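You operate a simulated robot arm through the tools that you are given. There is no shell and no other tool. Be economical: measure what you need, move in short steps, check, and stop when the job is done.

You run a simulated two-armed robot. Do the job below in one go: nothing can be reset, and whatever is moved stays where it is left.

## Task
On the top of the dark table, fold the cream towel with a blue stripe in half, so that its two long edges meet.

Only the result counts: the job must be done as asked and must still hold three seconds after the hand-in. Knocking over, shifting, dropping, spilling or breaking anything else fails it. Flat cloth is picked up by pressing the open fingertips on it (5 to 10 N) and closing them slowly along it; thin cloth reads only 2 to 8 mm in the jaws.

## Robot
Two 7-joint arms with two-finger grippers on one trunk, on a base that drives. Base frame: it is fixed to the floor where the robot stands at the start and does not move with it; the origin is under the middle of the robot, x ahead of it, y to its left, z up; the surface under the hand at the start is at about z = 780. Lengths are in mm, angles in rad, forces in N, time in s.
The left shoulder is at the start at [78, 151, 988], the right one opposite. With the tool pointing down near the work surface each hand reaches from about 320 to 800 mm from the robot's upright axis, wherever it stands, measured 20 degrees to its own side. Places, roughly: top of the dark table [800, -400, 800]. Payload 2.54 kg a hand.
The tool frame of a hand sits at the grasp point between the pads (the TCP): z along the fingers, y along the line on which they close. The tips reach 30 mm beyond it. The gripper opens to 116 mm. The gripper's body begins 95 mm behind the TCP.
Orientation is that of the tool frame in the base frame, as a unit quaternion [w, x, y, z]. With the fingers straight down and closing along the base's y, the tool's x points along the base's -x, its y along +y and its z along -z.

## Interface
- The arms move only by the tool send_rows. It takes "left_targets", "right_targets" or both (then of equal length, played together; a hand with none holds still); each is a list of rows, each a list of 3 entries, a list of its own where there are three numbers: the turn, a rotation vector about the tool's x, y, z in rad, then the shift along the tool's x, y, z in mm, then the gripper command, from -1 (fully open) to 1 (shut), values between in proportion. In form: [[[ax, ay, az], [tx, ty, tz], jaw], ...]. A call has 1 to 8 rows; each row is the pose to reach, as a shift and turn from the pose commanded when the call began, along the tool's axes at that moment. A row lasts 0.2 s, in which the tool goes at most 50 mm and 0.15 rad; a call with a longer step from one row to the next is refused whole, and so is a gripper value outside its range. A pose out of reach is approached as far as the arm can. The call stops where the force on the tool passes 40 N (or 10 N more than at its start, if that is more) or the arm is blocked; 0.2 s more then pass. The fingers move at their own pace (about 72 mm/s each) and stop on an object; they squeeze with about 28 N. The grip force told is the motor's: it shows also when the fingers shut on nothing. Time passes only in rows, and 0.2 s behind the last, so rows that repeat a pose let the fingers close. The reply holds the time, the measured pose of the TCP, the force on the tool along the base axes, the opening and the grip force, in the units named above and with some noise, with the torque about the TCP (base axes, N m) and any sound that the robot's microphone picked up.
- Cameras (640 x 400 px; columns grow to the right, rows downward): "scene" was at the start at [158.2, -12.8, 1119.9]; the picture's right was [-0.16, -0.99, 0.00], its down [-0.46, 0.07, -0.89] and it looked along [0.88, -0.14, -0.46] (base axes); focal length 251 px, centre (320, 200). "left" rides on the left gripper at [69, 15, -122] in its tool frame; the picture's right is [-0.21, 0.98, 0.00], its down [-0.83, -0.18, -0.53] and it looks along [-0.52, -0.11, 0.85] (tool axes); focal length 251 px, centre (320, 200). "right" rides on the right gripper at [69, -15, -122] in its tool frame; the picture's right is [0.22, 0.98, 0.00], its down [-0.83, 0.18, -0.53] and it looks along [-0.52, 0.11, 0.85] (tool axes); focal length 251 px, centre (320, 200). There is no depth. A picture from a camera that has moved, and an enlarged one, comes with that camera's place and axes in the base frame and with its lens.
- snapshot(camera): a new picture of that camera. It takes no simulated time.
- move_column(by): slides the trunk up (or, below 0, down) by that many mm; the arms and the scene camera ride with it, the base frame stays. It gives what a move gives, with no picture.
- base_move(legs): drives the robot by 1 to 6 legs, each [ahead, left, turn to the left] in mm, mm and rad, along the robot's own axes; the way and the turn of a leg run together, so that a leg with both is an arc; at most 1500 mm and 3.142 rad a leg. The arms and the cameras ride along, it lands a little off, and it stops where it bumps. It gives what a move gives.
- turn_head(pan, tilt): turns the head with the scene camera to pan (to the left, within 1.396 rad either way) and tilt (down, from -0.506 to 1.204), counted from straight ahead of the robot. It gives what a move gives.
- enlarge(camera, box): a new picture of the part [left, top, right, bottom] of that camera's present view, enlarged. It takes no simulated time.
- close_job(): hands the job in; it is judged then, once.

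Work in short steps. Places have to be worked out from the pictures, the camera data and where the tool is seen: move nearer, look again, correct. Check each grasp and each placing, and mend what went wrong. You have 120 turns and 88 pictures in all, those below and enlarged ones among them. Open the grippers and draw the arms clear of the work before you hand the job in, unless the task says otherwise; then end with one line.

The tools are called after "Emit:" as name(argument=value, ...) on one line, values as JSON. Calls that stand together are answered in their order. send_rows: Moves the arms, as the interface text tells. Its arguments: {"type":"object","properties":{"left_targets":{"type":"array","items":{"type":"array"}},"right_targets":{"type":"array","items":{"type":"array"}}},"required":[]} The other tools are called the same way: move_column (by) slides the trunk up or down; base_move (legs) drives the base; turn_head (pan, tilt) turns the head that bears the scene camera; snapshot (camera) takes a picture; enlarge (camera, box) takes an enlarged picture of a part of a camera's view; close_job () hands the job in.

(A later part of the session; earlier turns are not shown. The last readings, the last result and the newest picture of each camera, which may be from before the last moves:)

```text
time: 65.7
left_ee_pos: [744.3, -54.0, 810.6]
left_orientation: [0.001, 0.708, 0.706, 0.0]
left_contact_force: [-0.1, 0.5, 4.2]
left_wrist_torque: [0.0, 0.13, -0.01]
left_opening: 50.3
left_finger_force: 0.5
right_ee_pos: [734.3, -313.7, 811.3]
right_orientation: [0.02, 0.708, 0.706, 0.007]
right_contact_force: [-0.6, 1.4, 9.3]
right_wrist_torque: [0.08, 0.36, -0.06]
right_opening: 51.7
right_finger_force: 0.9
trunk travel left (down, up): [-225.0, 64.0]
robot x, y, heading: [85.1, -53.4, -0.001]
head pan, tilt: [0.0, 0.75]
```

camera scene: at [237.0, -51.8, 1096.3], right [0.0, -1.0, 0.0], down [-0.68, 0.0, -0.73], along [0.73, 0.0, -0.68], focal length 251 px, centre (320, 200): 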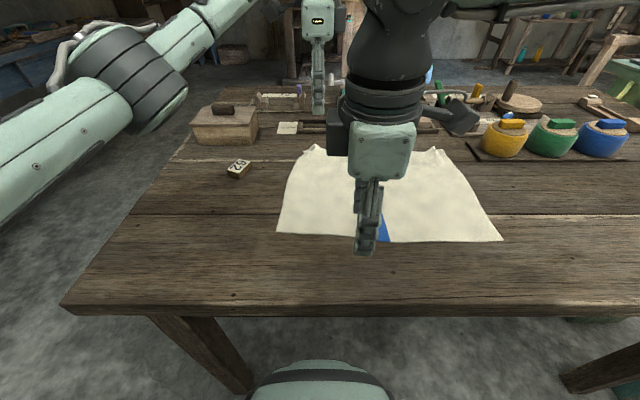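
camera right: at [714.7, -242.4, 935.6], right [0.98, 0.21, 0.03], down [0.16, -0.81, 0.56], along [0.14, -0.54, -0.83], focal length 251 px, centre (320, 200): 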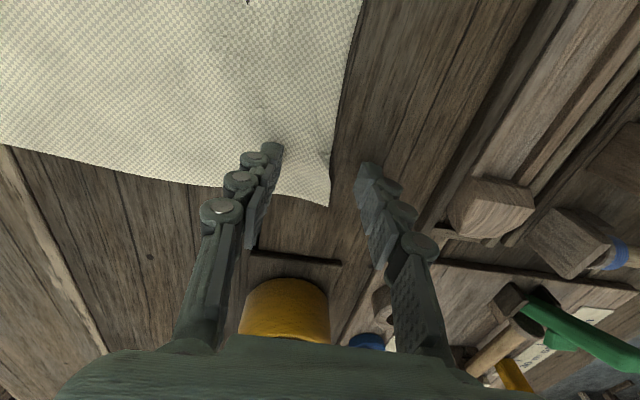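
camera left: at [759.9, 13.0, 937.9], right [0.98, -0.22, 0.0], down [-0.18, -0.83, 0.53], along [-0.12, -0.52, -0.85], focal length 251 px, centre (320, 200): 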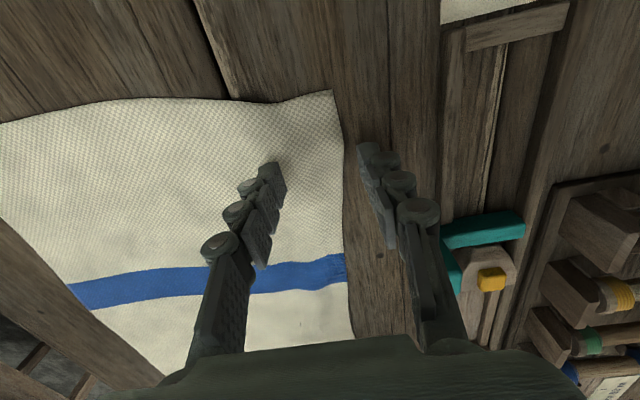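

Contact is about 4 N on the left and 9 N on the right. I close slowly, with the left pressed 0.7 mm deeper.

Emit:
send_rows(left_targets=[[[0, 0, 0], [0, 0, 0.7], 0.26], [[0, 0, 0], [0, 0, 0.7], 0.38], [[0, 0, 0], [0, 0, 0.7], 0.5], [[0, 0, 0], [0, 0, 0.7], 0.6], [[0, 0, 0], [0, 0, 0.7], 0.7], [[0, 0, 0], [0, 0, 0.7], 0.8], [[0, 0, 0], [0, 0, 0.7], 0.9], [[0, 0, 0], [0, 0, 0.7], 1.0]], right_targets=[[[0, 0, 0], [0, 0, 0], 0.26], [[0, 0, 0], [0, 0, 0], 0.38], [[0, 0, 0], [0, 0, 0], 0.5], [[0, 0, 0], [0, 0, 0], 0.6], [[0, 0, 0], [0, 0, 0], 0.7], [[0, 0, 0], [0, 0, 0], 0.8], [[0, 0, 0], [0, 0, 0], 0.9], [[0, 0, 0], [0, 0, 0], 1.0]])

Emit:
snapshot(camera="right")

Emit:
snapshot(camera="left")

```text
time: 67.5
left_ee_pos: [742.7, -54.2, 808.4]
left_orientation: [0.002, 0.708, 0.706, 0.0]
left_contact_force: [-0.6, -0.7, 22.3]
left_wrist_torque: [-0.17, 0.7, 0.01]
left_opening: 2.3
left_finger_force: 30.2
right_ee_pos: [733.6, -315.1, 810.5]
right_orientation: [0.022, 0.707, 0.707, 0.006]
right_contact_force: [-2.3, 0.6, 8.4]
right_wrist_torque: [0.01, 0.15, 0.02]
right_opening: 9.6
right_finger_force: 27.7
trunk travel left (down, up): [-225.0, 64.0]
robot x, y, heading: [87.8, -53.1, -0.0]
head pan, tilt: [0.0, 0.75]
```

```text
36 pictures are left
camera right: at [714.6, -243.5, 930.4], right [0.98, 0.21, 0.03], down [0.16, -0.81, 0.56], along [0.15, -0.54, -0.83], focal length 251 px, centre (320, 200)
```

right: 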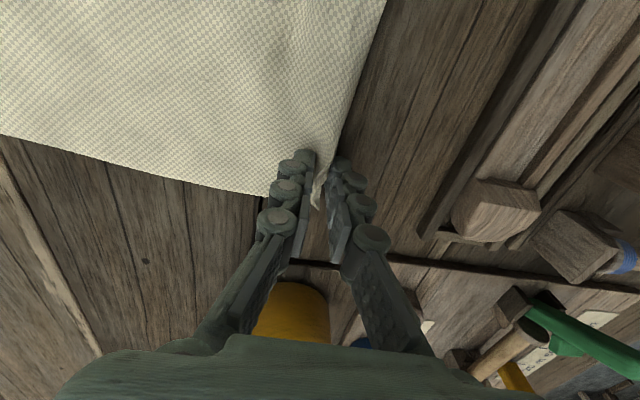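

```text
35 pictures are left
camera left: at [759.3, 13.4, 930.8], right [0.98, -0.22, 0.0], down [-0.18, -0.83, 0.53], along [-0.11, -0.52, -0.85], focal length 251 px, centre (320, 200)
```

left: 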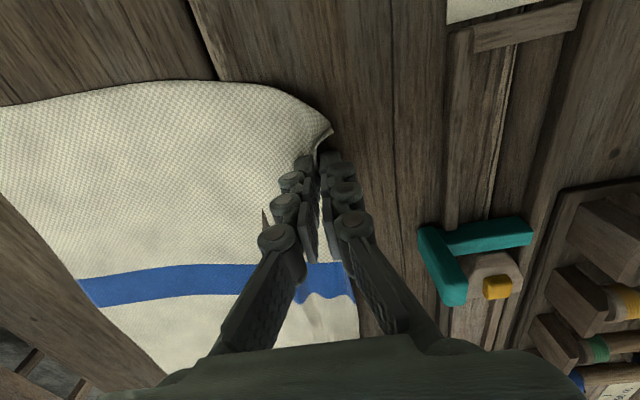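

Both hands have the edge itself, at 2.3 and 9.6 mm. I lift 60 mm and verify.

Emit:
send_rows(left_targets=[[[0, 0, 0], [0, 0, -10], 1], [[0, 0, 0], [0, -2, -22], 1], [[0, 0, 0], [0, -5, -36], 1], [[0, 0, 0], [0, -8, -50], 1], [[0, 0, 0], [0, -12, -64], 1]], right_targets=[[[0, 0, 0], [0, 0, -10], 1], [[0, 0, 0], [0, -2, -22], 1], [[0, 0, 0], [0, -5, -36], 1], [[0, 0, 0], [0, -8, -50], 1], [[0, 0, 0], [0, -12, -64], 1]])

Emit:
snapshot(camera="scene")

Emit:
snapshot(camera="right")

Emit:
snapshot(camera="left")

```text
time: 68.7
left_ee_pos: [731.7, -57.3, 872.3]
left_orientation: [0.0, 0.708, 0.706, 0.0]
left_contact_force: [-1.3, 0.6, -1.9]
left_wrist_torque: [-0.01, -0.01, 0.0]
left_opening: 2.7
left_finger_force: 24.7
right_ee_pos: [720.3, -314.1, 872.7]
right_orientation: [0.021, 0.707, 0.706, 0.005]
right_contact_force: [0.3, -0.4, 0.5]
right_wrist_torque: [-0.01, -0.02, -0.02]
right_opening: 8.2
right_finger_force: 28.0
trunk travel left (down, up): [-225.0, 64.0]
robot x, y, heading: [84.8, -50.1, -0.004]
head pan, tilt: [0.0, 0.75]
```

```text
34 pictures are left
camera scene: at [236.6, -51.6, 1096.4], right [0.0, -1.0, 0.0], down [-0.68, 0.0, -0.73], along [0.73, 0.0, -0.68], focal length 251 px, centre (320, 200)
```

scene: 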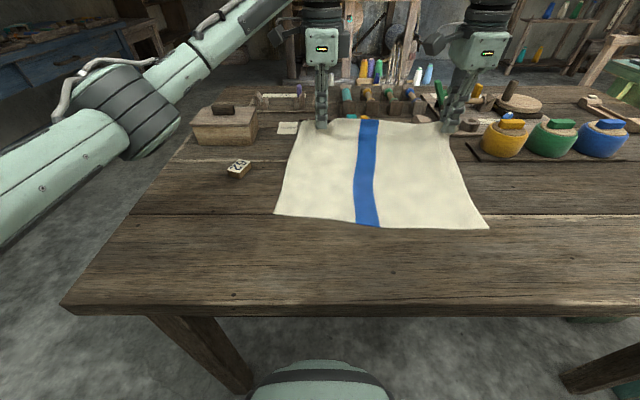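

```text
33 pictures are left
camera right: at [700.5, -242.3, 992.3], right [0.98, 0.21, 0.03], down [0.16, -0.81, 0.56], along [0.14, -0.54, -0.83], focal length 251 px, centre (320, 200)
```

right: 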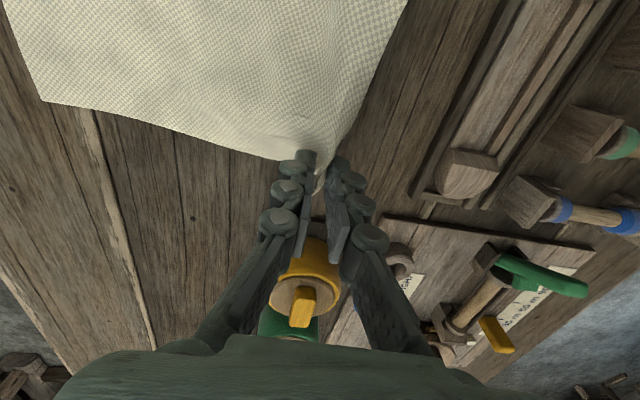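

```text
32 pictures are left
camera left: at [747.7, 12.1, 994.6], right [0.98, -0.21, 0.0], down [-0.18, -0.83, 0.53], along [-0.11, -0.52, -0.85], focal length 251 px, centre (320, 200)
```

left: 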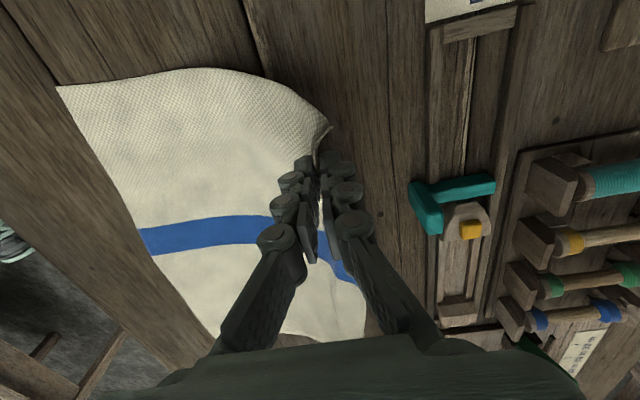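

The grip is good, with the edge held directly in the jaws. The cloth has slid forward: the near corners are now at (543,29) and (508,-329), so the fold line is at about x=675 on the left and 647 on the right. I raise the edge to straight above the fold line, spreading the hands slightly.

Emit:
send_rows(left_targets=[[[0, 0, 0], [2, -3, -15], 1], [[0, 0, 0], [5, -8, -28], 1], [[0, 0, 0], [8, -15, -40], 1], [[0, 0, 0], [12, -23, -50], 1], [[0, 0, 0], [15, -31, -57], 1], [[0, 0, 0], [19, -40, -62], 1], [[0, 0, 0], [22, -48, -65], 1], [[0, 0, 0], [25, -56, -67], 1]], right_targets=[[[0, 0, 0], [0, -5, -14], 1], [[0, 0, 0], [0, -13, -27], 1], [[0, 0, 0], [0, -22, -38], 1], [[0, 0, 0], [0, -32, -48], 1], [[0, 0, 0], [0, -42, -56], 1], [[0, 0, 0], [0, -53, -61], 1], [[0, 0, 0], [0, -63, -64], 1], [[0, 0, 0], [0, -73, -66], 1]])

Emit:
snapshot(camera="scene")

```text
time: 70.5
left_ee_pos: [675.1, -30.0, 939.3]
left_orientation: [0.001, 0.708, 0.706, 0.001]
left_contact_force: [0.1, -0.6, 0.4]
left_wrist_torque: [-0.01, 0.05, 0.01]
left_opening: 4.1
left_finger_force: 25.4
right_ee_pos: [645.9, -312.8, 936.9]
right_orientation: [0.02, 0.708, 0.706, 0.006]
right_contact_force: [0.1, 0.5, -0.1]
right_wrist_torque: [0.01, -0.02, -0.03]
right_opening: 8.0
right_finger_force: 27.8
trunk travel left (down, up): [-225.0, 64.0]
robot x, y, heading: [88.1, -50.9, -0.001]
head pan, tilt: [0.0, 0.75]
```

```text
31 pictures are left
camera scene: at [236.7, -51.7, 1096.4], right [0.0, -1.0, 0.0], down [-0.68, 0.0, -0.73], along [0.73, 0.0, -0.68], focal length 251 px, centre (320, 200)
```

scene: 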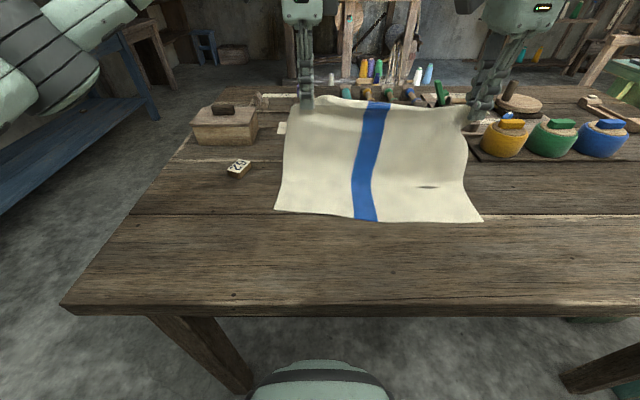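

The near edge has crept to (553,29) and (524,-329), so the fold line is now about 686 on the left and 662 on the right. I move the hands forward 50 mm first, then back the base 60 mm, leaving room to pitch and lower on the near side.

Emit:
send_rows(left_targets=[[[0, 0, 0], [0, 12, 2], 1], [[0, 0, 0], [0, 25, 5], 1], [[0, 0, 0], [0, 38, 8], 1], [[0, 0, 0], [0, 50, 12], 1]], right_targets=[[[0, 0, 0], [0, 12, 2], 1], [[0, 0, 0], [0, 25, 5], 1], [[0, 0, 0], [0, 38, 8], 1], [[0, 0, 0], [0, 50, 12], 1]])

Emit:
base_move(legs=[[-62, 0, 0]])

Emit:
snapshot(camera="scene")

```text
time: 71.5
left_ee_pos: [725.1, -29.9, 927.0]
left_orientation: [0.001, 0.708, 0.706, 0.0]
left_contact_force: [0.2, -0.3, -0.5]
left_wrist_torque: [0.03, 0.03, 0.0]
left_opening: 5.0
left_finger_force: 25.8
right_ee_pos: [696.6, -313.1, 925.6]
right_orientation: [0.019, 0.707, 0.706, 0.005]
right_contact_force: [-0.9, 0.1, 0.3]
right_wrist_torque: [0.0, -0.06, 0.01]
right_opening: 8.3
right_finger_force: 28.3
trunk travel left (down, up): [-225.0, 64.0]
robot x, y, heading: [86.3, -53.8, 0.002]
head pan, tilt: [0.0, 0.75]
```

```text
time: 72.5
left_ee_pos: [663.2, -30.7, 927.8]
left_orientation: [0.001, 0.708, 0.707, 0.0]
left_contact_force: [-0.4, -0.1, 0.0]
left_wrist_torque: [0.0, -0.01, -0.03]
left_opening: 5.4
left_finger_force: 27.0
right_ee_pos: [632.7, -313.0, 925.9]
right_orientation: [0.021, 0.708, 0.706, 0.005]
right_contact_force: [0.3, 0.2, 0.3]
right_wrist_torque: [-0.02, -0.05, 0.0]
right_opening: 8.2
right_finger_force: 28.0
trunk travel left (down, up): [-225.0, 64.0]
robot x, y, heading: [25.3, -50.8, -0.002]
head pan, tilt: [0.0, 0.75]
```

```text
30 pictures are left
camera scene: at [174.9, -51.7, 1096.4], right [0.0, -1.0, 0.0], down [-0.68, 0.0, -0.73], along [0.73, 0.0, -0.68], focal length 251 px, centre (320, 200)
```

scene: 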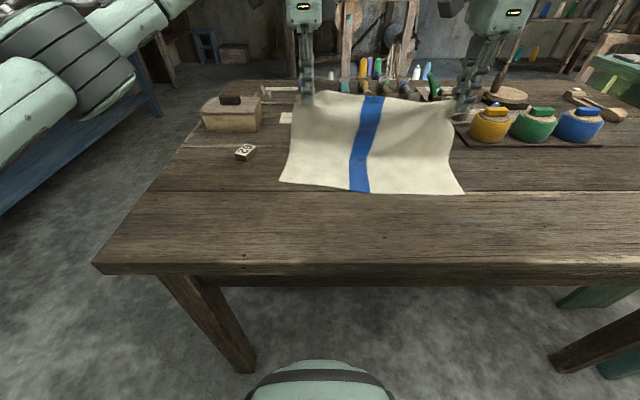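

The near edge is now at (568,29) and (531,-326), giving fold lines of about 700 and 669. The hands are on the arc, so I follow it down with progressive forward pitch.

Emit:
send_rows(left_targets=[[[-0.1, 0, 0], [2, -14, 2], 1], [[-0.2, 0, 0], [3, -28, 4.5], 1], [[-0.28, 0, 0], [5, -40, 11], 1], [[-0.35, 0, 0], [6, -52, 18.5], 1], [[-0.43, 0, 0], [8, -62, 27], 1], [[-0.5, 0, 0], [9, -72, 35], 1], [[-0.55, 0, 0], [11, -80, 44], 1], [[-0.6, 0, 0], [12, -87, 54], 1]], right_targets=[[[-0.1, 0, 0], [0, -14, 2], 1], [[-0.2, 0, 0], [1, -28, 4.5], 1], [[-0.28, 0, 0], [2, -40, 11], 1], [[-0.35, 0, 0], [2, -52, 18.5], 1], [[-0.43, 0, 0], [3, -62, 27], 1], [[-0.5, 0, 0], [4, -72, 35], 1], [[-0.55, 0, 0], [5, -80, 44], 1], [[-0.6, 0, 0], [5, -87, 54], 1]])

Emit:
snapshot(camera="scene")

```text
time: 74.3
left_ee_pos: [577.9, -18.1, 873.5]
left_orientation: [0.211, 0.676, 0.675, 0.209]
left_contact_force: [0.3, 0.2, -0.7]
left_wrist_torque: [-0.02, 0.02, 0.03]
left_opening: 4.0
left_finger_force: 25.3
right_ee_pos: [550.6, -308.7, 867.8]
right_orientation: [0.229, 0.67, 0.673, 0.215]
right_contact_force: [-1.1, 0.5, -2.0]
right_wrist_torque: [0.01, 0.35, 0.02]
right_opening: 1.2
right_finger_force: 21.9
trunk travel left (down, up): [-225.0, 64.0]
robot x, y, heading: [25.2, -51.8, -0.002]
head pan, tilt: [0.0, 0.75]
```

```text
29 pictures are left
camera scene: at [175.3, -51.8, 1096.4], right [0.0, -1.0, 0.0], down [-0.68, 0.0, -0.73], along [0.73, 0.0, -0.68], focal length 251 px, centre (320, 200)
```

scene: 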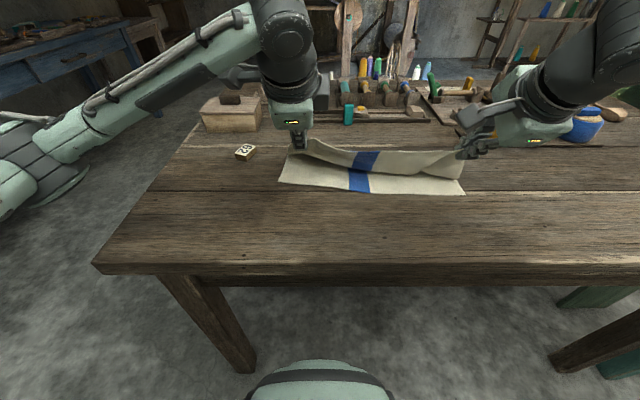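

Much better: the edge leads and there's no bulge. I bring it down the rest of the way, holding this pitch to keep the left elbow clear of the table.

Emit:
send_rows(left_targets=[[[0, 0, 0], [2, -10, 4], 1], [[0, 0, 0], [4, -20, 8], 1], [[0, 0, 0], [6, -27, 14], 1], [[0, 0, 0], [8, -34.4, 20], 1], [[0, 0, 0], [9, -41, 26.5], 1], [[0, 0, 0], [10, -47, 33], 1]], right_targets=[[[0, 0, 0], [1, -10, 4], 1], [[0, 0, 0], [1, -20, 8], 1], [[0, 0, 0], [2, -27, 14], 1], [[0, 0, 0], [3, -34.4, 20], 1], [[0, 0, 0], [3, -39, 25], 1], [[0, 0, 0], [3, -44, 30], 1]])

Emit:
snapshot(camera="scene")

Emit:
snapshot(camera="right")

Emit:
snapshot(camera="left")

```text
time: 75.7
left_ee_pos: [556.2, -8.4, 818.5]
left_orientation: [0.209, 0.676, 0.675, 0.209]
left_contact_force: [-0.7, -0.1, 7.5]
left_wrist_torque: [0.09, -0.09, -0.01]
left_opening: 1.6
left_finger_force: 26.4
right_ee_pos: [531.2, -307.0, 818.1]
right_orientation: [0.228, 0.671, 0.673, 0.214]
right_contact_force: [-2.9, -0.6, 3.3]
right_wrist_torque: [0.03, -0.04, 0.01]
right_opening: 0.0
right_finger_force: 25.2
trunk travel left (down, up): [-225.0, 64.0]
robot x, y, heading: [24.6, -45.6, 0.004]
head pan, tilt: [0.0, 0.75]
```

```text
28 pictures are left
camera scene: at [175.3, -51.8, 1096.4], right [0.0, -1.0, 0.0], down [-0.68, 0.0, -0.73], along [0.73, 0.0, -0.68], focal length 251 px, centre (320, 200)
```

scene: 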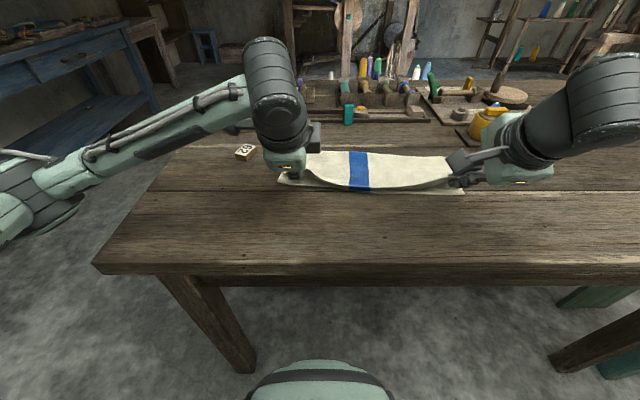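

```text
27 pictures are left
camera right: at [447.0, -235.7, 906.3], right [0.79, 0.22, 0.58], down [-0.17, -0.81, 0.55], along [0.59, -0.54, -0.6], focal length 251 px, centre (320, 200)
```

right: 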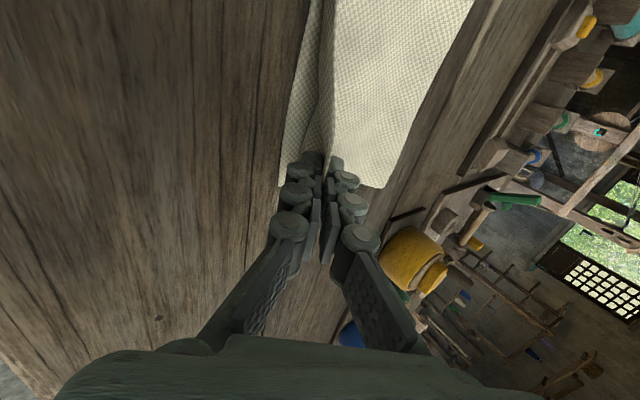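

```text
26 pictures are left
camera left: at [500.4, 60.6, 928.1], right [0.81, -0.22, 0.55], down [-0.45, -0.83, 0.34], along [0.38, -0.52, -0.76], focal length 251 px, centre (320, 200)
```

left: 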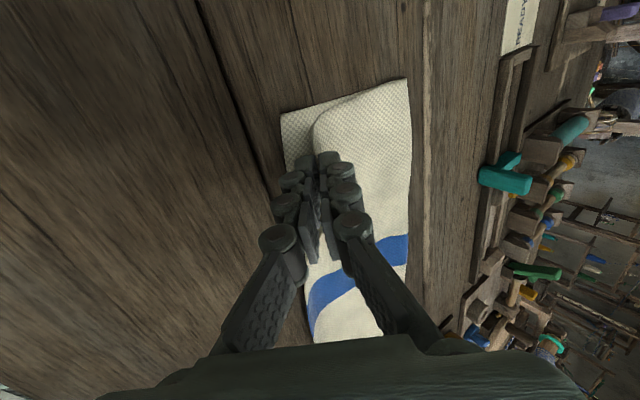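

The edge is laid down within about 10 mm of the near edge. I ease back 8 mm, release, and withdraw backward and up along the fingers.

Emit:
send_rows(left_targets=[[[0, 0, 0], [0, -3, -4], 1], [[0, 0, 0], [0, -5, -7], 1], [[0, 0, 0], [0, -5, -7], 0.85], [[0, 0, 0], [0, -5, -7], 0.7], [[0, 0, 0], [0, -5, -7], 0.6], [[0, 0, 0], [0, -5, -7], 0.6], [[0, 0, 0], [0, -5, -30], 0.6], [[0, 0, 0], [0, -5, -70], 0.6]], right_targets=[[[0, 0, 0], [0, -4, -5], 1], [[0, 0, 0], [0, -7, -9], 1], [[0, 0, 0], [0, -7, -9], 0.85], [[0, 0, 0], [0, -7, -9], 0.7], [[0, 0, 0], [0, -7, -9], 0.6], [[0, 0, 0], [0, -7, -9], 0.6], [[0, 0, 0], [0, -7, -30], 0.6], [[0, 0, 0], [0, -7, -70], 0.6]])

Emit:
snapshot(camera="scene")

Emit:
enlarge(camera="scene", box=[255, 130, 495, 205])

```text
time: 77.5
left_ee_pos: [511.4, -5.9, 873.6]
left_orientation: [0.209, 0.676, 0.675, 0.21]
left_contact_force: [0.2, 0.5, 0.2]
left_wrist_torque: [0.03, -0.01, 0.03]
left_opening: 23.1
left_finger_force: 0.1
right_ee_pos: [483.7, -304.5, 872.1]
right_orientation: [0.228, 0.67, 0.673, 0.215]
right_contact_force: [-0.6, 0.3, -0.3]
right_wrist_torque: [-0.01, 0.01, -0.01]
right_opening: 23.2
right_finger_force: 0.1
trunk travel left (down, up): [-225.0, 64.0]
robot x, y, heading: [20.6, -56.5, -0.002]
head pan, tilt: [0.0, 0.75]
```

```text
25 pictures are left
camera scene: at [174.8, -51.8, 1096.4], right [0.0, -1.0, 0.0], down [-0.68, 0.0, -0.73], along [0.73, 0.0, -0.68], focal length 251 px, centre (320, 200)
```

scene: 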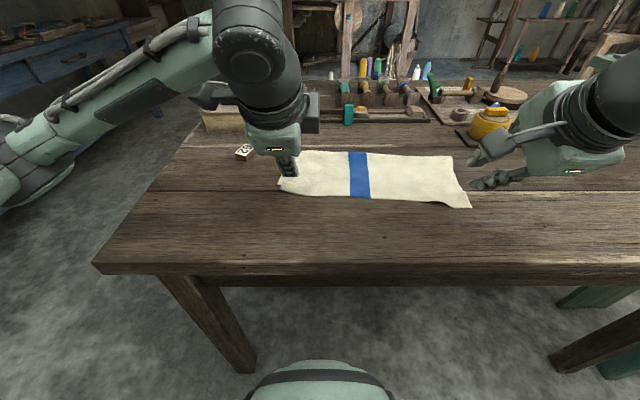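

```text
2.67 times, centred on (375, 168) of scene
camera zoom: at [174.8, -51.8, 1096.4], right [0.0, -1.0, 0.0], down [-0.68, 0.0, -0.73], along [0.73, 0.0, -0.68], focal length 670 px, centre (173, 287)
```

zoom: 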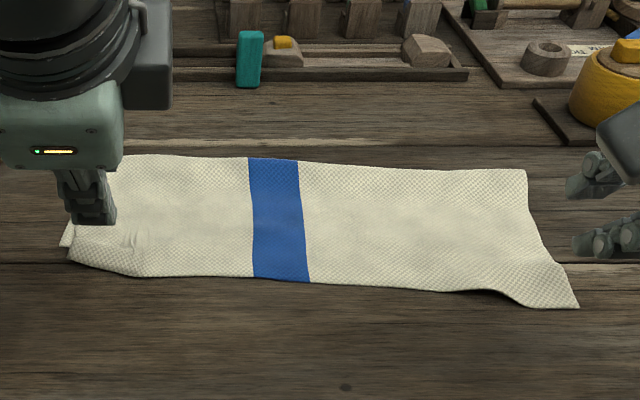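

It lies flat, but the bottom layer's near corner is at x≈561 while the top edge is at 525, so the top overhangs by about 40 mm and the fold line is about 20 mm too near. The overhanging edge is now easy to grab the right way round, so I set the hands vertical above it.

Emit:
send_rows(left_targets=[[[0.12, 0, 0], [-2, 0, 0], 0.14], [[0.25, 0, 0], [-4, 0, 0], 0.14], [[0.38, 0, 0], [-6, 0, 10], 0.14], [[0.5, 0, 0], [-9, 0, 25], 0.14], [[0.6, 0, 0], [-9, 0, 40], 0.14], [[0.6, 0, 0], [-9, -1, 53], 0.14]], right_targets=[[[0.12, 0, 0], [1, 0, 0], 0.14], [[0.25, 0, 0], [2, 0, 0], 0.14], [[0.38, 0, 0], [3, 0, 10], 0.14], [[0.5, 0, 0], [4, 0, 25], 0.14], [[0.62, 0, 0], [4, 0, 40], 0.14], [[0.64, 0, 0], [4, -1, 50], 0.14]])

Emit:
snapshot(camera="left")

Emit:
snapshot(camera="right")

```text
time: 78.9
left_ee_pos: [541.8, -16.6, 831.3]
left_orientation: [0.0, 0.708, 0.707, -0.002]
left_contact_force: [1.1, 0.0, -0.6]
left_wrist_torque: [0.02, 0.03, 0.01]
left_opening: 50.0
left_finger_force: 0.1
right_ee_pos: [514.0, -302.1, 827.8]
right_orientation: [0.005, 0.707, 0.707, -0.008]
right_contact_force: [-0.7, -0.1, 0.7]
right_wrist_torque: [0.0, 0.0, -0.03]
right_opening: 50.1
right_finger_force: 0.1
trunk travel left (down, up): [-225.0, 64.0]
robot x, y, heading: [25.9, -53.2, -0.004]
head pan, tilt: [0.0, 0.75]
```

```text
23 pictures are left
camera left: at [557.4, 51.6, 951.4], right [0.98, -0.22, 0.0], down [-0.18, -0.83, 0.53], along [-0.12, -0.52, -0.84], focal length 251 px, centre (320, 200)
```

left: 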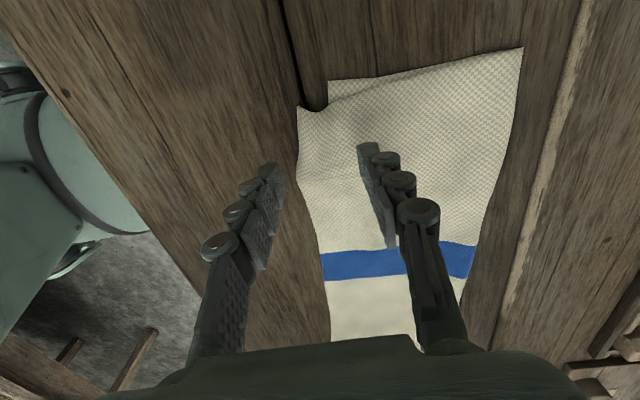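

```text
22 pictures are left
camera right: at [499.3, -229.8, 950.0], right [0.98, 0.21, -0.01], down [0.18, -0.82, 0.55], along [0.11, -0.54, -0.84], focal length 251 px, centre (320, 200)
```

right: 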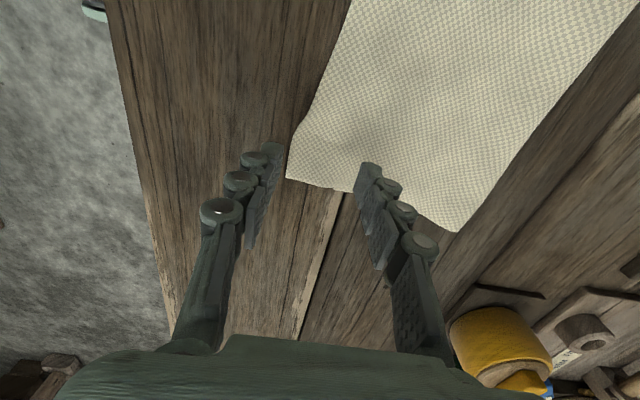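

The overhang is about 30 mm, and it comes from the ~25 mm of edge held inside the jaws. I'll regrip this edge with less gather, roll back past the fold line, and re-lay with a smaller radius. I position, press and close.

Emit:
send_rows(left_targets=[[[0, 0, 0], [0, -4, 4], 0.31], [[0, 0, 0], [0, -8, 10], 0.31], [[0, 0, 0], [0, -8, 15], 0.31], [[0, 0, 0], [0, -8, 18], 0.31], [[0, 0, 0], [0, -8, 20], 0.31], [[0, 0, 0], [0, -8, 21], 0.31]], right_targets=[[[0, 0, 0], [0, -3, 3], 0.31], [[0, 0, 0], [2, -5, 8], 0.31], [[0, 0, 0], [2, -5, 12], 0.31], [[0, 0, 0], [2, -5, 15], 0.31], [[0, 0, 0], [2, -5, 17], 0.31], [[0, 0, 0], [2, -5, 18], 0.31]])

```text
time: 80.3
left_ee_pos: [533.9, -18.3, 810.5]
left_orientation: [0.002, 0.707, 0.707, 0.001]
left_contact_force: [3.3, 2.2, 15.2]
left_wrist_torque: [0.09, -0.49, 0.06]
left_opening: 43.2
left_finger_force: 1.8
right_ee_pos: [507.5, -301.3, 811.5]
right_orientation: [0.008, 0.708, 0.706, -0.008]
right_contact_force: [-1.0, 0.0, 3.8]
right_wrist_torque: [0.02, -0.05, -0.03]
right_opening: 40.0
right_finger_force: 0.0
trunk travel left (down, up): [-225.0, 64.0]
robot x, y, heading: [24.1, -52.0, 0.0]
head pan, tilt: [0.0, 0.75]
```

Emit:
send_rows(left_targets=[[[0, 0, 0], [0, 0, -0.5], 0.4], [[0, 0, 0], [0, 0, -0.5], 0.5], [[0, 0, 0], [0, 0, -0.5], 0.6], [[0, 0, 0], [0, 0, -0.5], 0.7], [[0, 0, 0], [0, 0, -0.5], 0.8], [[0, 0, 0], [0, 0, -0.5], 0.9], [[0, 0, 0], [0, 0, -0.5], 1.0], [[0, 0, 0], [0, 0, -0.5], 1.0]], right_targets=[[[0, 0, 0], [0, 0, 0.7], 0.4], [[0, 0, 0], [0, 0, 0.7], 0.5], [[0, 0, 0], [0, 0, 0.7], 0.6], [[0, 0, 0], [0, 0, 0.7], 0.7], [[0, 0, 0], [0, 0, 0.7], 0.8], [[0, 0, 0], [0, 0, 0.7], 0.9], [[0, 0, 0], [0, 0, 0.7], 1.0], [[0, 0, 0], [0, 0, 0.7], 1.0]])

Emit:
snapshot(camera="left")

Emit:
snapshot(camera="right")

```text
time: 82.1
left_ee_pos: [532.7, -17.4, 809.0]
left_orientation: [0.0, 0.708, 0.706, 0.001]
left_contact_force: [0.5, -0.6, 8.8]
left_wrist_torque: [-0.14, 0.19, 0.03]
left_opening: 1.0
left_finger_force: 21.9
right_ee_pos: [507.8, -300.5, 810.8]
right_orientation: [0.006, 0.708, 0.707, -0.009]
right_contact_force: [-0.7, 0.7, 1.0]
right_wrist_torque: [-0.02, 0.02, -0.02]
right_opening: 0.0
right_finger_force: 28.3
trunk travel left (down, up): [-225.0, 64.0]
robot x, y, heading: [24.3, -52.7, 0.0]
head pan, tilt: [0.0, 0.75]
```

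```text
21 pictures are left
camera left: at [548.3, 50.7, 931.3], right [0.98, -0.22, 0.0], down [-0.18, -0.83, 0.53], along [-0.11, -0.52, -0.85], focal length 251 px, centre (320, 200)
```

left: 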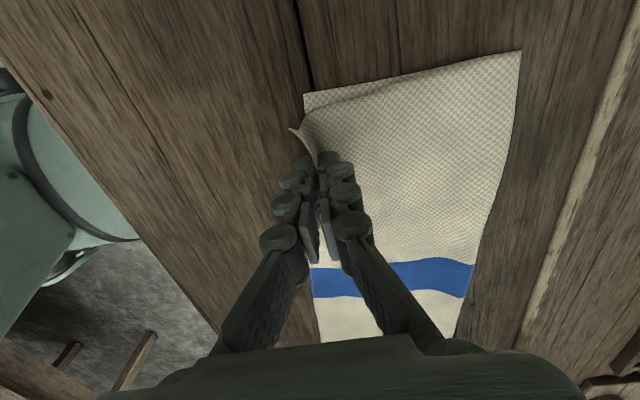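

```text
20 pictures are left
camera right: at [493.2, -228.8, 931.5], right [0.98, 0.21, -0.01], down [0.18, -0.82, 0.55], along [0.11, -0.54, -0.84], focal length 251 px, centre (320, 200)
```

right: 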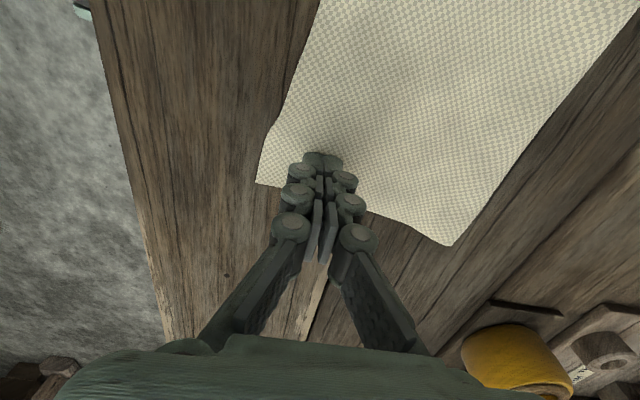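

The left caught the edge, but the right slipped over it, leaving the edge at x≈471. I reposition the right with a wider opening and firmer pressure.

Emit:
send_rows(right_targets=[[[0, 0, 0], [0, 0, -12], 0.6], [[0, 0, 0], [0, -14, -12], 0.14], [[0, 0, 0], [0, -27, -12], 0.14], [[0, 0, 0], [0, -27, -12], 0.14], [[0, 0, 0], [0, -27, -5], 0.14], [[0, 0, 0], [0, -27, -1], 0.14], [[0, 0, 0], [0, -27, 0.5], 0.14], [[0, 0, 0], [0, -27, 1.5], 0.14]])

```text
time: 83.9
left_ee_pos: [531.8, -17.7, 809.6]
left_orientation: [0.001, 0.708, 0.707, 0.0]
left_contact_force: [-1.5, 1.4, 32.7]
left_wrist_torque: [0.31, -0.03, 0.03]
left_opening: 3.1
left_finger_force: 33.6
right_ee_pos: [481.8, -300.7, 811.8]
right_orientation: [0.007, 0.708, 0.706, -0.007]
right_contact_force: [1.3, -1.3, 8.8]
right_wrist_torque: [-0.06, -0.29, -0.04]
right_opening: 51.7
right_finger_force: 1.6
trunk travel left (down, up): [-225.0, 64.0]
robot x, y, heading: [25.2, -53.8, -0.001]
head pan, tilt: [0.0, 0.75]
```

The right now presses at about 9 N, so I close it slowly with a touch more pressure. I lift the left by 1 mm to relieve it.

Emit:
send_rows(left_targets=[[[0, 0, 0], [0, 0, -1], 1], [[0, 0, 0], [0, 0, -1.5], 1], [[0, 0, 0], [0, 0, -1.5], 1], [[0, 0, 0], [0, 0, -1.5], 1], [[0, 0, 0], [0, 0, -1.5], 1], [[0, 0, 0], [0, 0, -1.5], 1], [[0, 0, 0], [0, 0, -1.5], 1], [[0, 0, 0], [0, 0, -1.5], 1]], right_targets=[[[0, 0, 0], [0, 0, 0.4], 0.26], [[0, 0, 0], [0, 0, 0.6], 0.38], [[0, 0, 0], [0, 0, 0.8], 0.5], [[0, 0, 0], [0, 0, 1], 0.6], [[0, 0, 0], [0, 0, 1], 0.7], [[0, 0, 0], [0, 0, 1], 0.8], [[0, 0, 0], [0, 0, 1], 0.9], [[0, 0, 0], [0, 0, 1], 1.0]])

Emit:
snapshot(camera="right")

```text
time: 85.7
left_ee_pos: [532.2, -17.7, 812.0]
left_orientation: [0.002, 0.708, 0.706, 0.0]
left_contact_force: [0.7, -0.2, 0.0]
left_wrist_torque: [0.0, -0.03, 0.01]
left_opening: 4.2
left_finger_force: 24.5
right_ee_pos: [481.1, -300.0, 808.7]
right_orientation: [0.007, 0.708, 0.706, -0.008]
right_contact_force: [5.1, 0.6, 33.4]
right_wrist_torque: [-0.06, -1.09, 0.0]
right_opening: 3.5
right_finger_force: 29.4
trunk travel left (down, up): [-225.0, 64.0]
robot x, y, heading: [22.7, -50.1, 0.003]
head pan, tilt: [0.0, 0.75]
```

```text
19 pictures are left
camera right: at [465.5, -227.8, 930.3], right [0.98, 0.21, -0.01], down [0.18, -0.81, 0.55], along [0.11, -0.54, -0.83], focal length 251 px, centre (320, 200)
```

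right: 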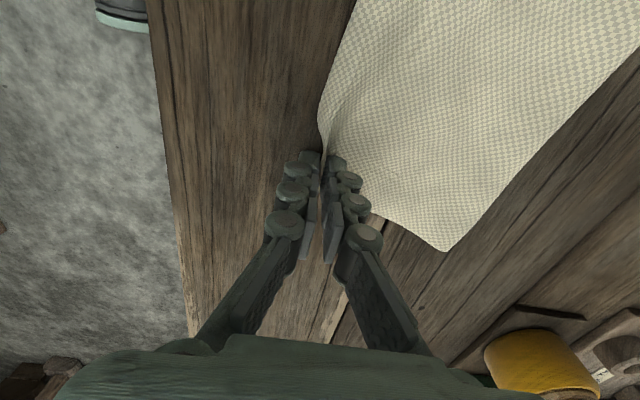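

Both hold the edge now, at 4.2 and 3.5 mm. I lift 60 mm and look.

Emit:
send_rows(left_targets=[[[0, 0, 0], [0, 3, -8], 1], [[0, 0, 0], [0, 6, -18], 1], [[0, 0, 0], [0, 9, -30], 1], [[0, 0, 0], [0, 12, -43], 1], [[0, 0, 0], [0, 15, -58], 1]], right_targets=[[[0, 0, 0], [0, 6, -10], 1], [[0, 0, 0], [0, 14, -22], 1], [[0, 0, 0], [0, 24, -34], 1], [[0, 0, 0], [0, 34, -47], 1], [[0, 0, 0], [0, 44, -61], 1]])

Emit:
snapshot(camera="scene")

```text
time: 86.9
left_ee_pos: [548.2, -16.9, 869.2]
left_orientation: [0.002, 0.708, 0.707, 0.0]
left_contact_force: [-0.6, 1.2, -1.2]
left_wrist_torque: [-0.01, -0.02, -0.02]
left_opening: 5.4
left_finger_force: 34.3
right_ee_pos: [524.8, -299.0, 868.9]
right_orientation: [0.006, 0.707, 0.707, -0.009]
right_contact_force: [-0.5, 0.5, -0.7]
right_wrist_torque: [0.03, 0.0, 0.0]
right_opening: 4.4
right_finger_force: 25.7
trunk travel left (down, up): [-225.0, 64.0]
robot x, y, heading: [26.0, -51.7, -0.008]
head pan, tilt: [0.0, 0.75]
```

```text
18 pictures are left
camera scene: at [174.9, -51.7, 1096.4], right [0.0, -1.0, 0.0], down [-0.68, 0.0, -0.73], along [0.73, 0.0, -0.68], focal length 251 px, centre (320, 200)
```

scene: 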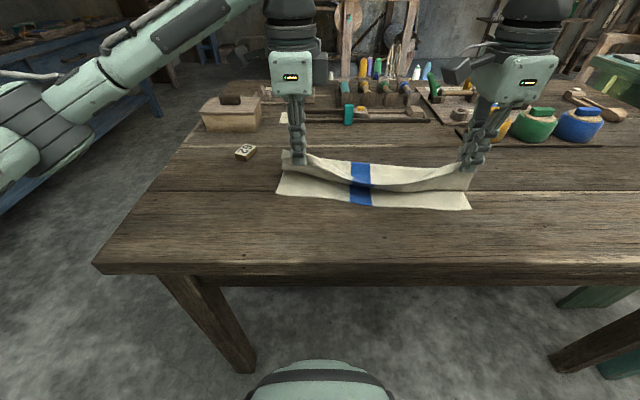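

The near edge is now at (534,30) and (493,-321), which puts the fold line at x≈665 on the left and 632 on the right. I carry the edge up and forward past that line so the lower half lies flat again.

Emit:
send_rows(left_targets=[[[0, 0, 0], [0, 18, -16], 1], [[0, 0, 0], [0, 36, -32], 1], [[0, 0, 0], [0, 56, -46], 1], [[0, 0, 0], [0, 78, -56], 1], [[0, 0, 0], [0, 100, -61], 1], [[0, 0, 0], [0, 122, -60], 1], [[0, 0, 0], [0, 145, -52], 1], [[0, 0, 0], [0, 167, -42], 1]], right_targets=[[[0, 0, 0], [0, 18, -16], 1], [[0, 0, 0], [0, 36, -32], 1], [[0, 0, 0], [0, 54, -46], 1], [[0, 0, 0], [0, 73, -56], 1], [[0, 0, 0], [0, 92, -61], 1], [[0, 0, 0], [0, 111, -60], 1], [[0, 0, 0], [0, 130, -52], 1], [[0, 0, 0], [0, 150, -42], 1]])

Emit:
snapshot(camera="scene")

```text
time: 88.7
left_ee_pos: [718.4, -17.4, 909.6]
left_orientation: [-0.001, 0.707, 0.707, 0.0]
left_contact_force: [-1.5, 0.1, -1.2]
left_wrist_torque: [-0.02, -0.11, 0.01]
left_opening: 4.4
left_finger_force: 35.8
right_ee_pos: [675.9, -299.1, 908.5]
right_orientation: [0.006, 0.709, 0.705, -0.01]
right_contact_force: [0.1, 1.1, -1.0]
right_wrist_torque: [0.04, -0.07, -0.02]
right_opening: 5.2
right_finger_force: 35.1
trunk travel left (down, up): [-225.0, 64.0]
robot x, y, heading: [25.3, -52.6, -0.002]
head pan, tilt: [0.0, 0.75]
```

```text
17 pictures are left
camera scene: at [175.7, -52.1, 1096.2], right [0.0, -1.0, 0.0], down [-0.68, 0.0, -0.73], along [0.73, 0.0, -0.68], focal length 251 px, centre (320, 200)
```

scene: 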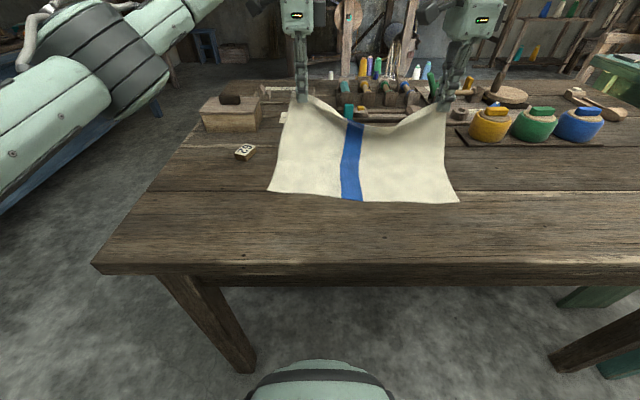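

The lower half is flat again, with near corners at (537,48) and (507,-305) and fold lines of about 670 and 645. I sweep back over the top with a radius of 116 mm, shifting left and spreading the hands slightly to take out the sag.

Emit:
send_rows(left_targets=[[[0, 0, 0], [5, -10, -5], 1], [[0, 0, 0], [10, -21, -8], 1], [[-0.03, 0, 0], [14, -32, -10], 1], [[-0.06, 0, 0], [18, -43.5, -11], 1], [[-0.1, 0, 0], [21, -54.5, -11], 1], [[-0.13, 0, 0], [24, -65, -10], 1], [[-0.17, 0, 0], [27, -77, -8], 1], [[-0.2, 0, 0], [29, -88, -5], 1]], right_targets=[[[0, 0, 0], [2, -8, -6], 1], [[0, 0, 0], [4, -16, -10], 1], [[-0.03, 0, 0], [6, -26, -12], 1], [[-0.06, 0, 0], [8, -34.5, -12], 1], [[-0.1, 0, 0], [10, -43.5, -11.5], 1], [[-0.13, 0, 0], [12, -52, -10.5], 1], [[-0.17, 0, 0], [14, -62, -9], 1], [[-0.2, 0, 0], [16, -71, -6], 1]])

Emit:
snapshot(camera="scene")

```text
time: 90.5
left_ee_pos: [628.0, 11.3, 916.6]
left_orientation: [0.07, 0.703, 0.704, 0.07]
left_contact_force: [-3.3, 0.4, 6.1]
left_wrist_torque: [0.04, -0.2, 0.04]
left_opening: 1.0
left_finger_force: 24.1
right_ee_pos: [605.5, -283.7, 916.7]
right_orientation: [0.077, 0.704, 0.703, 0.063]
right_contact_force: [-6.2, -1.1, -5.0]
right_wrist_torque: [0.1, 0.16, 0.05]
right_opening: 0.8
right_finger_force: 24.4
trunk travel left (down, up): [-225.0, 64.0]
robot x, y, heading: [24.6, -53.1, 0.002]
head pan, tilt: [0.0, 0.75]
```

```text
16 pictures are left
camera scene: at [175.3, -51.7, 1096.3], right [0.0, -1.0, 0.0], down [-0.68, 0.0, -0.73], along [0.73, 0.0, -0.68], focal length 251 px, centre (320, 200)
```

scene: 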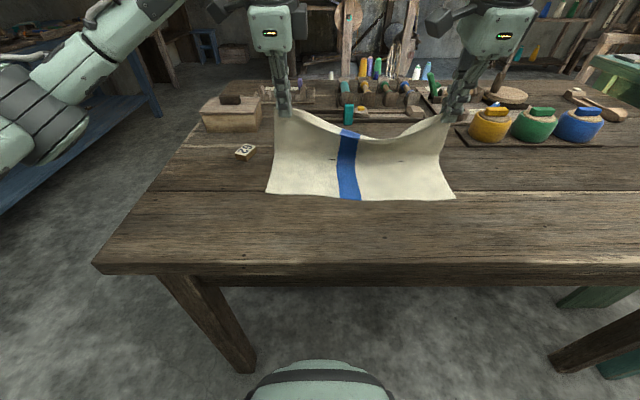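

The middle of the edge still sags, so the hands can spread more. I spread by about 24 mm in place and watch the force.

Emit:
send_rows(left_targets=[[[0, 0, 0], [4, 0, 0], 1], [[0, 0, 0], [8, 0, 0], 1], [[0, 0, 0], [12, 0, 0], 1], [[0, 0, 0], [12, 0, 0], 1]], right_targets=[[[0, 0, 0], [-4, 0, 0], 1], [[0, 0, 0], [-8, 0, 0], 1], [[0, 0, 0], [-12, 0, 0], 1], [[0, 0, 0], [-12, 0, 0], 1]])

Emit:
enlarge(camera="scene", box=[240, 80, 490, 220])

```text
time: 91.5
left_ee_pos: [628.2, 23.6, 915.5]
left_orientation: [0.071, 0.704, 0.703, 0.071]
left_contact_force: [0.8, -0.6, 0.4]
left_wrist_torque: [0.0, -0.01, -0.01]
left_opening: 4.2
left_finger_force: 25.4
right_ee_pos: [604.9, -294.7, 915.4]
right_orientation: [0.076, 0.704, 0.703, 0.062]
right_contact_force: [-0.2, -0.7, -1.6]
right_wrist_torque: [0.0, 0.0, 0.02]
right_opening: 3.0
right_finger_force: 24.8
trunk travel left (down, up): [-225.0, 64.0]
robot x, y, heading: [24.2, -52.4, -0.002]
head pan, tilt: [0.0, 0.75]
```

```text
2.56 times, centred on (365, 150) of scene
camera zoom: at [175.1, -51.7, 1096.4], right [0.0, -1.0, 0.0], down [-0.68, 0.0, -0.73], along [0.73, 0.0, -0.68], focal length 644 px, centre (205, 328)
```

zoom: 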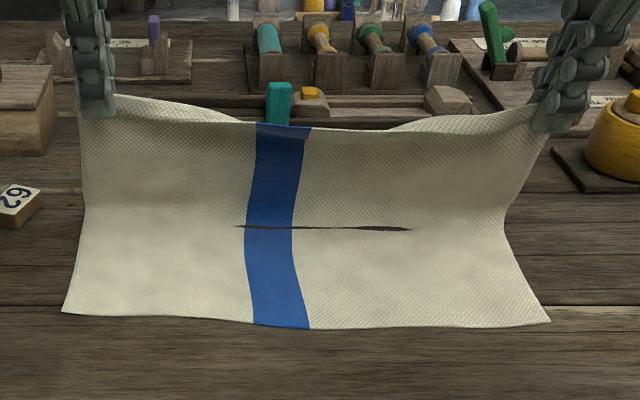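

The edge is level now, but the valley hangs near x≈635, which is too close. I move forward again and pitch the fingers forward while out there, so the cloth loops ahead of the hands before I come down on a flatter path.

Emit:
send_rows(left_targets=[[[0, 0, 0], [0, 10, 2], 1], [[-0.05, 0, 0], [0, 22, 4], 1], [[-0.1, 0, 0], [0, 34, 7], 1], [[-0.17, 0, 0], [0, 46, 11], 1], [[-0.24, 0, 0], [0, 56, 17], 1], [[-0.32, 0, 0], [0, 62, 22], 1], [[-0.4, 0, 0], [0, 66, 27], 1]], right_targets=[[[0, 0, 0], [0, 10, 2], 1], [[-0.05, 0, 0], [0, 22, 4], 1], [[-0.1, 0, 0], [0, 34, 7], 1], [[-0.17, 0, 0], [0, 46, 11], 1], [[-0.24, 0, 0], [0, 56, 17], 1], [[-0.32, 0, 0], [0, 62, 22], 1], [[-0.4, 0, 0], [0, 66, 27], 1]])

Emit:
snapshot(camera="scene")

```text
time: 93.1
left_ee_pos: [697.8, 24.0, 903.0]
left_orientation: [0.21, 0.676, 0.675, 0.209]
left_contact_force: [1.4, 0.1, -0.6]
left_wrist_torque: [0.02, 0.03, -0.01]
left_opening: 4.9
left_finger_force: 35.8
right_ee_pos: [675.1, -296.2, 902.4]
right_orientation: [0.215, 0.675, 0.677, 0.2]
right_contact_force: [1.8, -0.3, -0.6]
right_wrist_torque: [-0.01, -0.16, -0.02]
right_opening: 2.4
right_finger_force: 24.3
trunk travel left (down, up): [-225.0, 64.0]
robot x, y, heading: [26.0, -50.9, 0.002]
head pan, tilt: [0.0, 0.75]
```

```text
14 pictures are left
camera scene: at [175.3, -51.7, 1096.3], right [0.0, -1.0, 0.0], down [-0.68, 0.0, -0.73], along [0.73, 0.0, -0.68], focal length 251 px, centre (320, 200)
```

scene: 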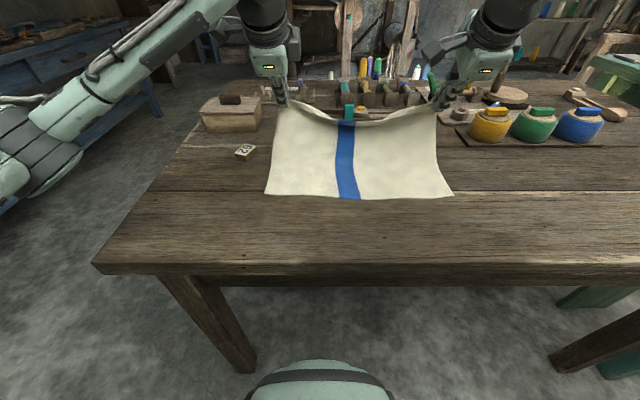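

The near edge is steady at (534,53) and (523,-302). I come down the flatter path toward it.

Emit:
send_rows(left_targets=[[[0, 0, 0], [0, -12, -6], 1], [[0, 0, 0], [0, -24.6, -12], 1], [[0, 0, 0], [0, -40, -16.5], 1], [[0, 0, 0], [0, -55, -20.7], 1], [[0, 0, 0], [0, -71.5, -23], 1], [[0, 0, 0], [0, -88, -25], 1], [[0, 0, 0], [0, -103, -25.3], 1], [[0, 0, 0], [0, -118.4, -25.3], 1]], right_targets=[[[0, 0, 0], [0, -11.5, -5.4], 1], [[0, 0, 0], [0, -23, -10.8], 1], [[0, 0, 0], [0, -37, -14.6], 1], [[0, 0, 0], [0, -51.6, -18.4], 1], [[0, 0, 0], [0, -67, -20], 1], [[0, 0, 0], [0, -82.4, -21.3], 1], [[0, 0, 0], [0, -97, -21], 1], [[0, 0, 0], [0, -111.8, -20.8], 1]])

Emit:
enlarge(camera="scene", box=[240, 80, 490, 220])

```text
time: 94.9
left_ee_pos: [587.4, 24.1, 857.3]
left_orientation: [0.21, 0.675, 0.675, 0.21]
left_contact_force: [0.2, 0.7, -0.3]
left_wrist_torque: [-0.01, 0.0, 0.01]
left_opening: 2.7
left_finger_force: 26.0
right_ee_pos: [571.2, -296.2, 858.1]
right_orientation: [0.215, 0.674, 0.678, 0.202]
right_contact_force: [2.3, 0.3, -0.5]
right_wrist_torque: [-0.04, 0.06, -0.01]
right_opening: 4.9
right_finger_force: 31.9
trunk travel left (down, up): [-225.0, 64.0]
robot x, y, heading: [29.1, -53.7, -0.002]
head pan, tilt: [0.0, 0.75]
```

```text
2.56 times, centred on (365, 150) of scene
camera zoom: at [175.3, -51.8, 1096.4], right [0.0, -1.0, 0.0], down [-0.68, 0.0, -0.73], along [0.73, 0.0, -0.68], focal length 644 px, centre (205, 328)
```

zoom: 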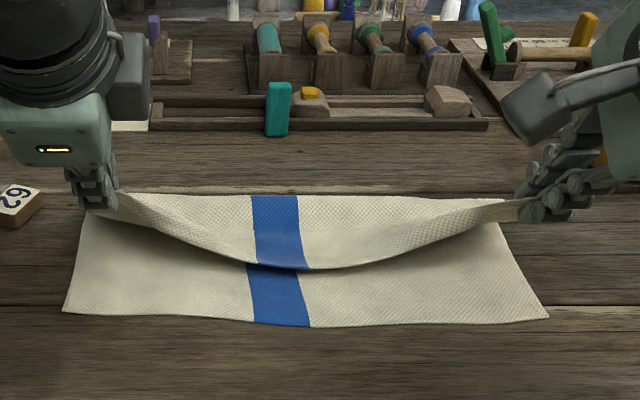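

This is just what's wanted: the cloth loops forward with the crease near x≈670. I finish the descent.

Emit:
send_rows(left_targets=[[[0, 0, 0], [0, -14, 1.5], 1], [[0, 0, 0], [0, -29, 3], 1], [[0, 0, 0], [0, -39, 4], 1], [[0, 0, 0], [0, -49, 5], 1], [[0, 0, 0], [0, -60, 6], 1]], right_targets=[[[0, 0, 0], [0, -13, 2], 1], [[0, 0, 0], [0, -27, 4.4], 1], [[0, 0, 0], [0, -36, 5.5], 1], [[0, 0, 0], [0, -46, 7], 1], [[0, 0, 0], [0, -56.7, 8.4], 1]])

Emit:
enlarge(camera="scene", box=[240, 80, 490, 220])

```text
time: 96.1
left_ee_pos: [539.8, 23.3, 816.3]
left_orientation: [0.209, 0.676, 0.675, 0.209]
left_contact_force: [0.4, -0.3, 2.7]
left_wrist_torque: [-0.07, -0.04, -0.05]
left_opening: 0.8
left_finger_force: 25.4
right_ee_pos: [527.6, -296.3, 817.9]
right_orientation: [0.215, 0.674, 0.677, 0.201]
right_contact_force: [-0.2, 0.1, 0.6]
right_wrist_torque: [-0.01, -0.25, 0.0]
right_opening: 0.9
right_finger_force: 22.8
trunk travel left (down, up): [-225.0, 64.0]
robot x, y, heading: [22.3, -55.8, -0.004]
head pan, tilt: [0.0, 0.75]
```

```text
2.56 times, centred on (365, 150) of scene
camera zoom: at [175.3, -51.8, 1096.4], right [0.0, -1.0, 0.0], down [-0.68, 0.0, -0.73], along [0.73, 0.0, -0.68], focal length 644 px, centre (205, 328)
```

zoom: 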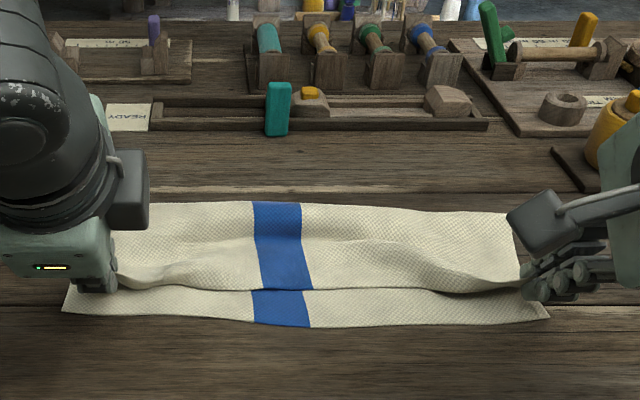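

The crease is now slightly beyond the ideal line, with the middle of the top edge about 40 mm short, so a straight pull back is all that's needed. I draw both hands back 28 mm, keeping low.

Emit:
send_rows(left_targets=[[[0, 0, 0], [0, -4, -3.5], 1], [[0, 0, 0], [0, -9, -7], 1], [[0, 0, 0], [0, -13, -10.5], 1], [[0, 0, 0], [0, -18, -14], 1], [[0, 0, 0], [0, -22, -17.5], 1], [[0, 0, 0], [0, -22, -17.5], 1]], right_targets=[[[0, 0, 0], [0, -4, -3.5], 1], [[0, 0, 0], [0, -9, -7], 1], [[0, 0, 0], [0, -13, -10.5], 1], [[0, 0, 0], [0, -18, -14], 1], [[0, 0, 0], [0, -22, -17.5], 1], [[0, 0, 0], [0, -22, -17.5], 1]])

Emit:
enlarge(camera="scene", box=[240, 80, 490, 220])

```text
time: 97.5
left_ee_pos: [511.7, 24.3, 819.0]
left_orientation: [0.21, 0.675, 0.675, 0.209]
left_contact_force: [0.4, -0.9, -0.1]
left_wrist_torque: [0.02, -0.02, 0.0]
left_opening: 3.4
left_finger_force: 26.0
right_ee_pos: [499.2, -297.1, 820.4]
right_orientation: [0.214, 0.674, 0.677, 0.201]
right_contact_force: [0.5, 0.3, -1.7]
right_wrist_torque: [-0.01, 0.07, -0.02]
right_opening: 5.1
right_finger_force: 32.3
trunk travel left (down, up): [-225.0, 64.0]
robot x, y, heading: [24.4, -54.2, -0.003]
head pan, tilt: [0.0, 0.75]
```

```text
2.56 times, centred on (365, 150) of scene
camera zoom: at [175.3, -51.8, 1096.3], right [0.0, -1.0, 0.0], down [-0.68, 0.0, -0.73], along [0.73, 0.0, -0.68], focal length 644 px, centre (205, 328)
```

zoom: 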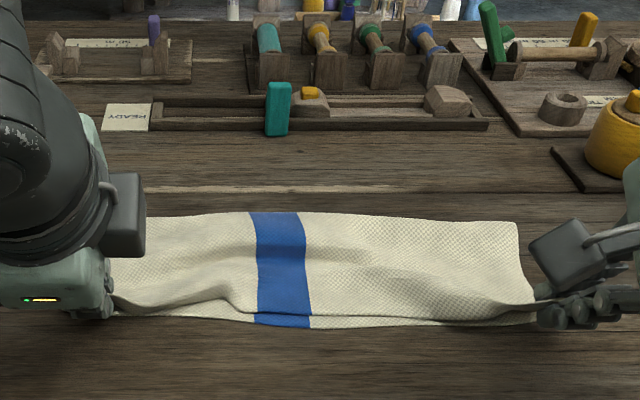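

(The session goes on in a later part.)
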